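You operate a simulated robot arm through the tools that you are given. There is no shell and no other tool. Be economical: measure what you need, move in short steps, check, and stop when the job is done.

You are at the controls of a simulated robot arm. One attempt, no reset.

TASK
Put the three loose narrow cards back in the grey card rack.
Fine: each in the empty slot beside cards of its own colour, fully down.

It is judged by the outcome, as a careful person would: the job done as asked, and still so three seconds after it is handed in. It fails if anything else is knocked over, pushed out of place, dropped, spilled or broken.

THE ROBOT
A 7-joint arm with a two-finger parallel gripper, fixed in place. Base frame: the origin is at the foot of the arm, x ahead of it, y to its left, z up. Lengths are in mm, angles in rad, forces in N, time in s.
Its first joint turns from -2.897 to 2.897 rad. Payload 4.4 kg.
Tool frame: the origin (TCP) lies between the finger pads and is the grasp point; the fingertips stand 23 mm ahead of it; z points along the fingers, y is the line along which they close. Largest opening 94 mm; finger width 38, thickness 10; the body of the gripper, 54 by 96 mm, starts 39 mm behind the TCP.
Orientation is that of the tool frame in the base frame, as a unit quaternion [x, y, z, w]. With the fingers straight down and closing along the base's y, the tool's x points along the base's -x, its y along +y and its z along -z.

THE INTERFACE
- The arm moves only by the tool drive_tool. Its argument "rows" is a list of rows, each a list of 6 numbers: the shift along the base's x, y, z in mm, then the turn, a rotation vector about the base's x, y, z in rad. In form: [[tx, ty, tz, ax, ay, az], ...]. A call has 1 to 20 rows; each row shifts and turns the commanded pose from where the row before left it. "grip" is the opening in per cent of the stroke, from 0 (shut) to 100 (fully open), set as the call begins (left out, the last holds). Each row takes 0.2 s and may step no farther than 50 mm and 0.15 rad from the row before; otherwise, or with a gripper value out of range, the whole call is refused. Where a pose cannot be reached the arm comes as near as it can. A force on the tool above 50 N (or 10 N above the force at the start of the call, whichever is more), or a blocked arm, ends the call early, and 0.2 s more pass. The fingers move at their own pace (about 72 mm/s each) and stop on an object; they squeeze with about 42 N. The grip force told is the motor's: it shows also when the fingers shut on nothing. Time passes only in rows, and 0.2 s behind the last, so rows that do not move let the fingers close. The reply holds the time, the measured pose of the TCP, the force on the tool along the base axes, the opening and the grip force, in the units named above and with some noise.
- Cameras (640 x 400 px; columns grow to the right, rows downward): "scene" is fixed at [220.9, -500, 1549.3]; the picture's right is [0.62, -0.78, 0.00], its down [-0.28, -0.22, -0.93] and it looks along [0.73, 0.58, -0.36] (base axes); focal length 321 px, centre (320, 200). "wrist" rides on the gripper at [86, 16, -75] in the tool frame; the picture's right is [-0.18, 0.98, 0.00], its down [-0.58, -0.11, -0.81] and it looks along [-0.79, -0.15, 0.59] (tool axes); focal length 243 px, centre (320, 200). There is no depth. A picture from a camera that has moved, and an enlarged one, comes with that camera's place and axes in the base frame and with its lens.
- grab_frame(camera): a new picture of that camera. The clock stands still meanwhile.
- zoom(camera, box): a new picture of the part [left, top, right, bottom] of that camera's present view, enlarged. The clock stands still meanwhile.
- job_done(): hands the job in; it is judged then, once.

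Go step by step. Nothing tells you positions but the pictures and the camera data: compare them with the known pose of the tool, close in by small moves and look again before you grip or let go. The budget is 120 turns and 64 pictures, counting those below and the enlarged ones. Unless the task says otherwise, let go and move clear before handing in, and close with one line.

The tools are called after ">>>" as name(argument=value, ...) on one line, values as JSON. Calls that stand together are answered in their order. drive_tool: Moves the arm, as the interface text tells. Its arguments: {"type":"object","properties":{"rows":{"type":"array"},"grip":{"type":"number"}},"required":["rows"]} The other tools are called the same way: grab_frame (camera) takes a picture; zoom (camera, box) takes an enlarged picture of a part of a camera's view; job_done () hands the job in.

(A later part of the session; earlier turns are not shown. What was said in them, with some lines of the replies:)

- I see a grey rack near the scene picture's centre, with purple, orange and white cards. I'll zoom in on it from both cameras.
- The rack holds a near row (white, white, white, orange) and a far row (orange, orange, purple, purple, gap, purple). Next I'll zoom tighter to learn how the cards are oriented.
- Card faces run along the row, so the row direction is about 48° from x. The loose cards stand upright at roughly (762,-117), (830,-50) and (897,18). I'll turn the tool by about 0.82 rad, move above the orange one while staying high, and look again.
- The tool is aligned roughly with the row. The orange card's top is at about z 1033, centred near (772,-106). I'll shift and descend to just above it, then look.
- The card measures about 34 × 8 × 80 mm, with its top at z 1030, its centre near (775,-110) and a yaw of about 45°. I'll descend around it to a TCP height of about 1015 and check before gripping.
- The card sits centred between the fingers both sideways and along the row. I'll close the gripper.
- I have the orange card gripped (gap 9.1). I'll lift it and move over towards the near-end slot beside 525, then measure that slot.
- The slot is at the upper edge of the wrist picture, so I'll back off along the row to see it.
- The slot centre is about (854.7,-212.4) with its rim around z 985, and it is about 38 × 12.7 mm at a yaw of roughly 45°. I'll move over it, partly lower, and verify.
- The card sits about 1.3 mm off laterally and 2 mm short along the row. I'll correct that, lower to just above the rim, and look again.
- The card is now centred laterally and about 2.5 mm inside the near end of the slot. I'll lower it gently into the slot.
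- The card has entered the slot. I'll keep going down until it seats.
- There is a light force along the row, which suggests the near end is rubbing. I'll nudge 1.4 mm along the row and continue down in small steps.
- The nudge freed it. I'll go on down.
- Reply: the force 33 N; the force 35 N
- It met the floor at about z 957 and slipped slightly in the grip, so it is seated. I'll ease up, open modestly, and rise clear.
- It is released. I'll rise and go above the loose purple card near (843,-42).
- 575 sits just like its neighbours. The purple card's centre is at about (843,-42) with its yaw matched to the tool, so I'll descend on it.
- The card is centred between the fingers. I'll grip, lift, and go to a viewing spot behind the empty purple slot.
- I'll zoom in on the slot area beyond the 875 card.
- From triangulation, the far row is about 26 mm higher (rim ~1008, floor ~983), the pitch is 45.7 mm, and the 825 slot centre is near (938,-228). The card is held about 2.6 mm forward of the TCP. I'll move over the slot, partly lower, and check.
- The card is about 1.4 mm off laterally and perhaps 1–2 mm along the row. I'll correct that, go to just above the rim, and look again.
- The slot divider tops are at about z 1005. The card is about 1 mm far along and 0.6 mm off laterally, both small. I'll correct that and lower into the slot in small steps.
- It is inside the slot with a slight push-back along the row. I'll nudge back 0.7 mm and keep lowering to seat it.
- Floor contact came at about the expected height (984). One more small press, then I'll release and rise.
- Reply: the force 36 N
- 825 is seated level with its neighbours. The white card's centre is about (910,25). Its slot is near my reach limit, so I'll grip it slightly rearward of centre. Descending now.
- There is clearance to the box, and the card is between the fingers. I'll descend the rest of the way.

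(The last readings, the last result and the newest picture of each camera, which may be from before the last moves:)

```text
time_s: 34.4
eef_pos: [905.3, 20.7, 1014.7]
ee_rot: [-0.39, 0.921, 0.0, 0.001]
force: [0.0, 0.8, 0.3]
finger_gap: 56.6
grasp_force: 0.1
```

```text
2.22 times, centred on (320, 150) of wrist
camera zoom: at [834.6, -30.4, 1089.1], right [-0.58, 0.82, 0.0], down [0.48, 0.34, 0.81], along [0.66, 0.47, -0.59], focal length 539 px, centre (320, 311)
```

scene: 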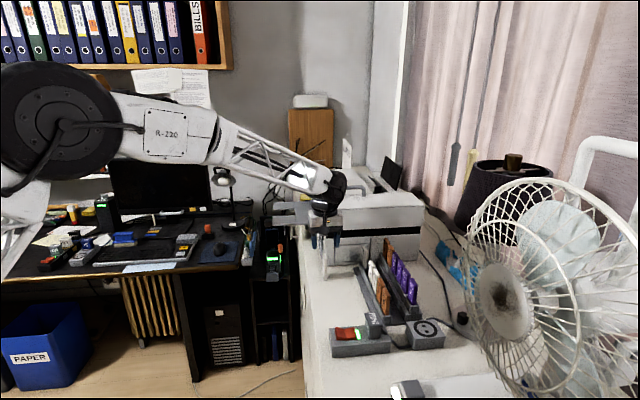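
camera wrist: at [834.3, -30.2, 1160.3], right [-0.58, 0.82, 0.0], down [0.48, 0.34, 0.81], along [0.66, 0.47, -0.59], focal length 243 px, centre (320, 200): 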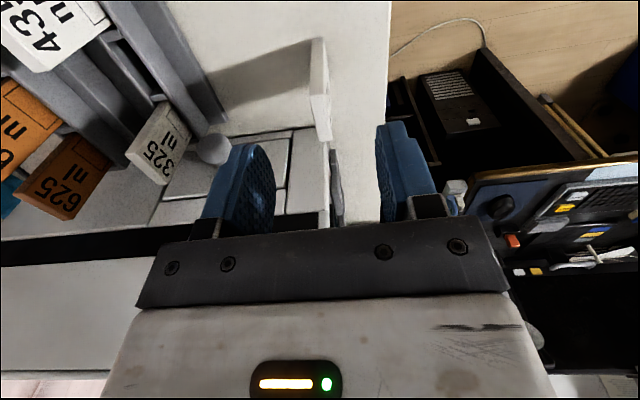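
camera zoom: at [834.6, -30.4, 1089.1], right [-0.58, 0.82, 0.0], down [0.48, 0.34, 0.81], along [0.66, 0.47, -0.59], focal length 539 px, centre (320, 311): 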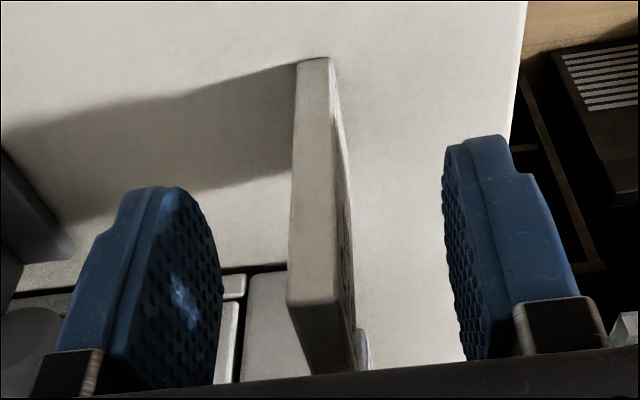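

Card positioned. I'll grip, lift, and move to a viewing spot behind the white slot.

>>> drive_tool(grip=0, rows=[[0, 0, 0, 0, 0, 0], [0, 0, 0, 0, 0, 0], [0, 0, 0, 0, 0, 0], [0, 0, 0, 0, 0, 0]])

>>> drive_tool(rows=[[0, 0, 10, 0, 0, 0], [0, 0, 40, 0, 0, 0], [0, 0, 45, 0, 0, 0], [0, 0, 40, 0, 0, 0], [10, -33, 0, 0, 0, 0], [13, -33, 0, 0, 0, 0], [13, -33, 0, 0, 0, 0], [13, -32, 0, 0, 0, 0], [0, 0, 0, 0, 0, 0]])

>>> zoom(camera="wrist", box=[230, 0, 390, 110])

>>> zoom(camera="scene", box=[345, 220, 425, 320])

```text
time_s: 35.4
eef_pos: [905.6, 21.7, 1015.4]
ee_rot: [-0.39, 0.921, 0.0, 0.0]
force: [1.5, 0.7, 0.6]
finger_gap: 9.1
grasp_force: 42.2
```

```text
time_s: 37.4
eef_pos: [957.7, -109.0, 1146.8]
ee_rot: [-0.391, 0.92, 0.0, -0.001]
force: [0.6, 0.7, -0.3]
finger_gap: 9.2
grasp_force: 41.8
```

```text
3.64 times, centred on (310, 55) of wrist
camera zoom: at [885.4, -161.0, 1220.8], right [-0.58, 0.82, 0.0], down [0.48, 0.34, 0.81], along [0.66, 0.47, -0.59], focal length 882 px, centre (356, 727)
```

zoom: 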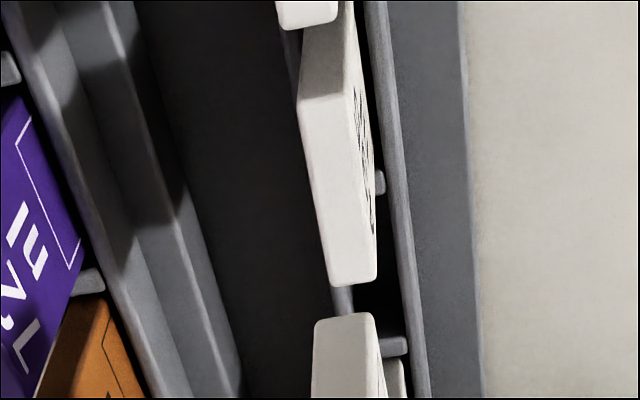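

```text
4.00 times, centred on (385, 270) of scene
camera zoom: at [220.9, -500.0, 1549.3], right [0.62, -0.78, 0.0], down [-0.28, -0.22, -0.93], along [0.73, 0.58, -0.36], focal length 1284 px, centre (60, -80)
```

zoom: 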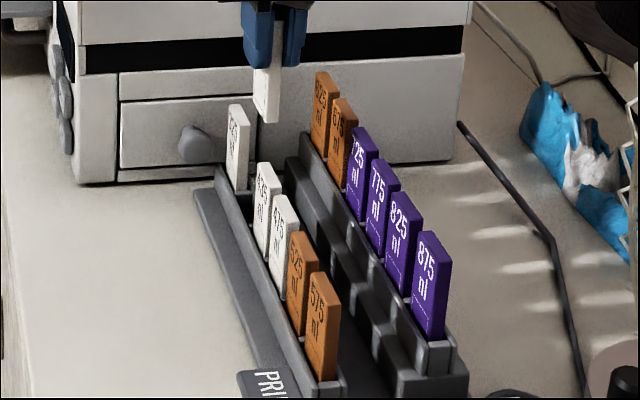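

The slot centre is about (982,-85.6), and the card is held 5 mm ahead of the TCP, so the TCP target is about (978.4,-89). I'll move over it and lower a bit, checking that the reach holds.

>>> drive_tool(rows=[[10, 10, 0, 0, 0, 0], [10.7, 10, 0, 0, 0, 0], [0, 0, -20, 0, 0, 0], [0, 0, -20, 0, 0, 0], [0, 0, -18, 0, 0, 0], [0, 0, 0, 0, 0, 0], [0, 0, 0, 0, 0, 0]])

>>> grab_frame(camera="wrist")

>>> zoom(camera="wrist", box=[250, 10, 390, 120])

>>> zoom(camera="scene", box=[350, 220, 410, 290])

```text
time_s: 39.0
eef_pos: [979.2, -88.5, 1090.0]
ee_rot: [-0.391, 0.92, 0.0, 0.0]
force: [0.2, 0.5, -1.0]
finger_gap: 8.9
grasp_force: 41.9
```

```text
18 pictures are left
camera wrist: at [907.4, -140.5, 1164.1], right [-0.58, 0.82, 0.0], down [0.48, 0.34, 0.81], along [0.66, 0.47, -0.59], focal length 243 px, centre (320, 200)
```

wrist: 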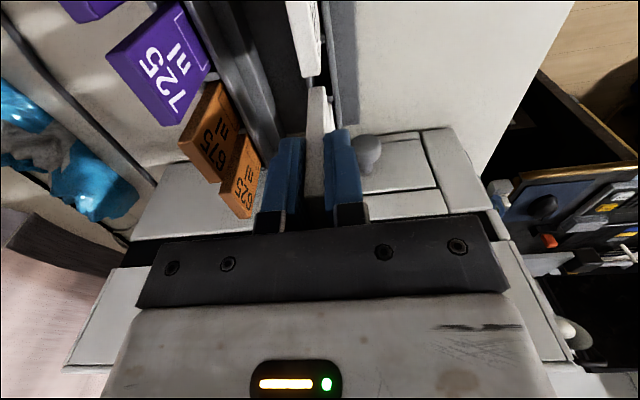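

```text
3.64 times, centred on (320, 65) of wrist
camera zoom: at [907.4, -140.5, 1164.1], right [-0.58, 0.82, 0.0], down [0.48, 0.34, 0.81], along [0.66, 0.47, -0.59], focal length 882 px, centre (320, 691)
```

zoom: 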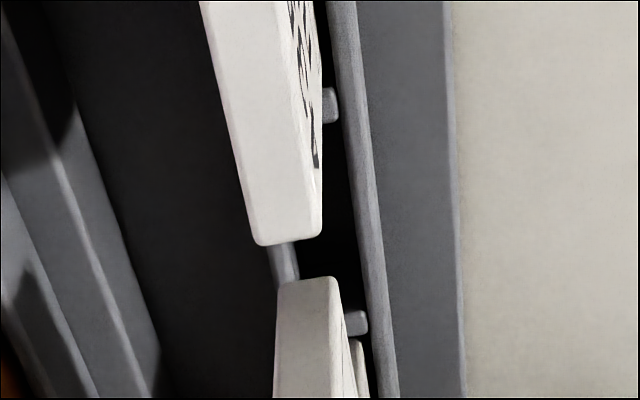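

```text
5.71 times, centred on (380, 255) of scene
camera zoom: at [220.9, -500.0, 1549.3], right [0.62, -0.78, 0.0], down [-0.28, -0.22, -0.93], along [0.73, 0.58, -0.36], focal length 1835 px, centre (-23, -114)
```

zoom: 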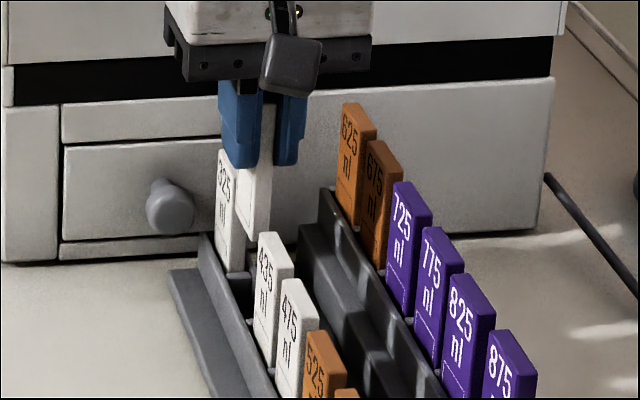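

The reach holds. The card is a little far along the row, by 1–3 mm depending on the estimate. I'll shift back 2 mm, lower to just above the divider tops, and look.

>>> drive_tool(rows=[[-1.7, -1.1, 0, 0, 0, 0], [0, 0, -10, 0, 0, 0], [0, 0, -10, 0, 0, 0], [0, 0, -9, 0, 0, 0], [0, 0, 0, 0, 0, 0], [0, 0, 0, 0, 0, 0]])

>>> zoom(camera="wrist", box=[270, 20, 370, 110])

>>> zoom(camera="scene", box=[360, 240, 400, 290])

```text
time_s: 40.4
eef_pos: [977.0, -88.7, 1062.9]
ee_rot: [-0.39, 0.921, -0.001, 0.0]
force: [0.2, 0.1, -0.6]
finger_gap: 8.8
grasp_force: 41.4
```

```text
4.44 times, centred on (320, 65) of wrist
camera zoom: at [905.0, -140.9, 1137.2], right [-0.58, 0.82, 0.0], down [0.48, 0.34, 0.81], along [0.66, 0.47, -0.59], focal length 1078 px, centre (320, 800)
```

zoom: 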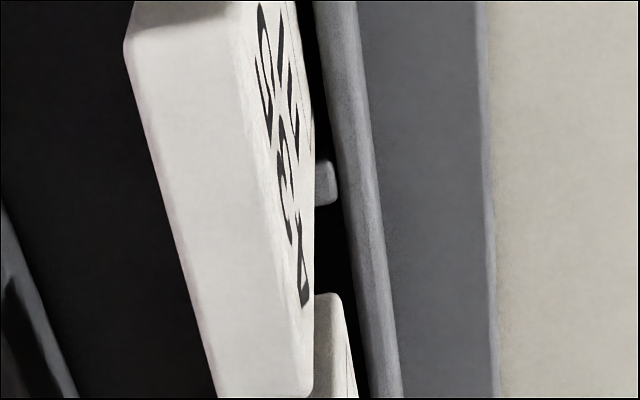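

```text
8.00 times, centred on (380, 265) of scene
camera zoom: at [220.9, -500.0, 1549.3], right [0.62, -0.78, 0.0], down [-0.28, -0.22, -0.93], along [0.73, 0.58, -0.36], focal length 2569 px, centre (-160, -320)
```

zoom: 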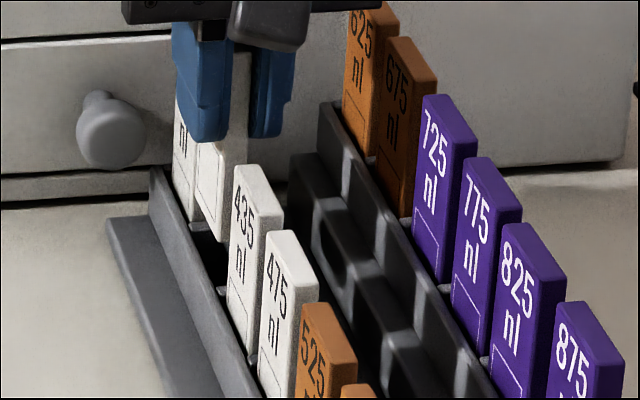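

I need about 0.8 mm laterally and 1 mm back along the row. I'll correct that and lower into the slot.

>>> drive_tool(rows=[[-0.1, -1.3, 0, 0, 0, 0], [0, 0, -5, 0, 0, 0], [0, 0, -5, 0, 0, 0], [0, 0, -5, 0, 0, 0], [0, 0, -4, 0, 0, 0], [0, 0, -4, 0, 0, 0], [0, 0, 0, 0, 0, 0]])

>>> zoom(camera="scene", box=[360, 240, 400, 290])

```text
time_s: 42.0
eef_pos: [975.2, -91.9, 1040.1]
ee_rot: [-0.391, 0.92, 0.0, 0.0]
force: [4.4, 3.7, 2.3]
finger_gap: 8.8
grasp_force: 42.2
```

```text
8.00 times, centred on (380, 265) of scene
camera zoom: at [220.9, -500.0, 1549.3], right [0.62, -0.78, 0.0], down [-0.28, -0.22, -0.93], along [0.73, 0.58, -0.36], focal length 2569 px, centre (-160, -320)
```

zoom: 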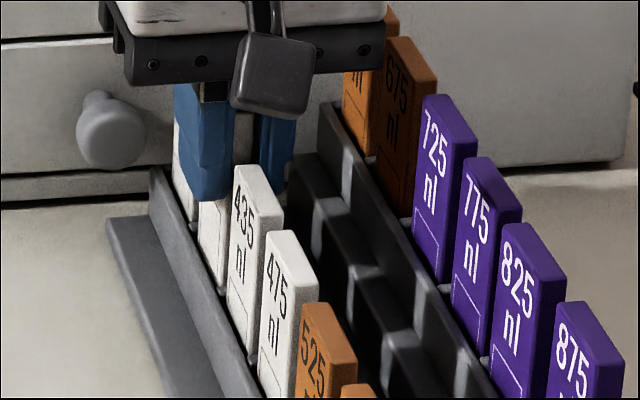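

The card is in the slot with a light near-end touch. I'll nudge forward 0.8 mm and keep lowering.

>>> drive_tool(rows=[[0.6, 0.6, 0, 0, 0, 0], [0, 0, -3, 0, 0, 0], [0, 0, -3, 0, 0, 0], [0, 0, 0, 0, 0, 0]])

>>> drive_tool(rows=[[0, 0, -3, 0, 0, 0], [0, 0, -3, 0, 0, 0], [0, 0, 0, 0, 0, 0]])

>>> drive_tool(rows=[[0, 0, -2, 0, 0, 0], [0, 0, -2, 0, 0, 0], [0, 0, 0, 0, 0, 0]])

```text
time_s: 43.0
eef_pos: [976.6, -91.7, 1033.6]
ee_rot: [-0.391, 0.92, 0.0, 0.0]
force: [0.0, 0.0, -0.9]
finger_gap: 9.3
grasp_force: 42.1
```

```text
time_s: 43.8
eef_pos: [976.6, -89.6, 1028.2]
ee_rot: [-0.391, 0.92, 0.0, 0.0]
force: [0.6, 0.3, -1.4]
finger_gap: 8.8
grasp_force: 42.0
```

```text
time_s: 44.6
eef_pos: [977.3, -89.8, 1024.0]
ee_rot: [-0.391, 0.921, 0.0, 0.0]
force: [-0.3, -1.1, -0.3]
finger_gap: 9.0
grasp_force: 42.3
```

Moving freely; the floor should be 1–2 mm further down.

>>> drive_tool(rows=[[0, 0, -2, 0, 0, 0], [0, 0, 0, 0, 0, 0]])

>>> drive_tool(rows=[[0, 0, -1.5, 0, 0, 0], [0, 0, 0, 0, 0, 0]])

```text
time_s: 45.2
eef_pos: [977.5, -89.7, 1022.5]
ee_rot: [-0.39, 0.921, -0.001, 0.001]
force: [-1.8, -1.7, 12.8]
finger_gap: 8.8
grasp_force: 42.1
```

```text
time_s: 45.8
eef_pos: [976.9, -91.5, 1020.9]
ee_rot: [-0.39, 0.921, -0.001, 0.002]
force: [-1.9, -4.0, 33.9]
finger_gap: 9.1
grasp_force: 42.1
```

It is seated on the floor at the same height as the first card. I'll release a little, rise straight up, back away, and check.

>>> drive_tool(grip=28, rows=[[0, 0, 1, 0, 0, 0], [0, 0, 0, 0, 0, 0], [0, 0, 0, 0, 0, 0]])

>>> drive_tool(rows=[[0, 0, 15, 0, 0, 0], [0, 0, 30, 0, 0, 0], [0, 0, 50, 0, 0, 0], [0, 0, 50, 0, 0, 0], [-45, 0, 0, 0, 0, 0], [-45, 0, 0, 0, 0, 0], [-45, 0, 0, 0, 0, 0], [-45, 0, 0, 0, 0, 0], [0, 0, 0, 0, 0, 0]])

>>> zoom(camera="scene", box=[350, 225, 430, 325])

>>> grab_frame(camera="scene")

```text
time_s: 46.6
eef_pos: [976.9, -90.7, 1020.9]
ee_rot: [-0.39, 0.921, 0.0, 0.0]
force: [0.7, -0.4, -0.1]
finger_gap: 26.3
grasp_force: 0.1
```

```text
time_s: 48.6
eef_pos: [796.4, -91.8, 1166.3]
ee_rot: [-0.391, 0.921, -0.001, 0.0]
force: [0.7, 0.0, -0.2]
finger_gap: 26.2
grasp_force: 0.0
```

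```text
4.00 times, centred on (390, 275) of scene
camera zoom: at [220.9, -500.0, 1549.3], right [0.62, -0.78, 0.0], down [-0.28, -0.22, -0.93], along [0.73, 0.58, -0.36], focal length 1284 px, centre (40, -100)
```

zoom: 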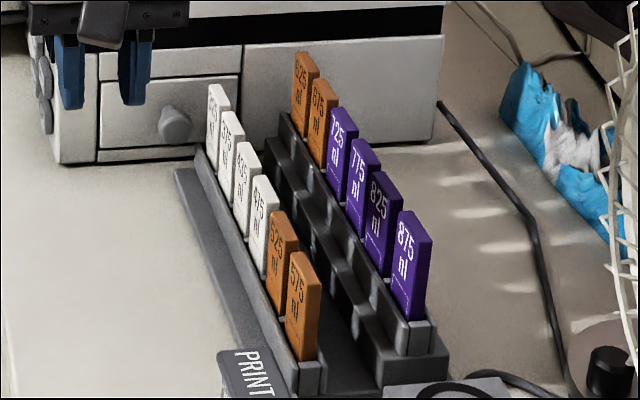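

```text
11 pictures are left
```

scene: 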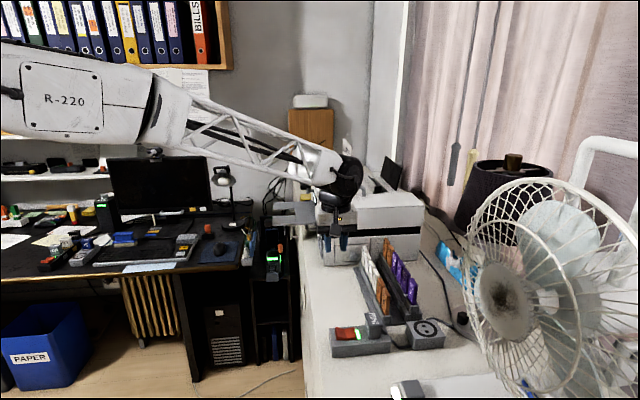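

All twelve cards now line up in the rack, with 375, 575 and 825 level with their neighbours. Nothing else looks disturbed and the arm is clear, so I'm handing in.

>>> job_done()

```text
The job is handed in.
```

All three loose cards are back in the rack, each fully down beside its own colour: white 375, orange 575 and purple 825.
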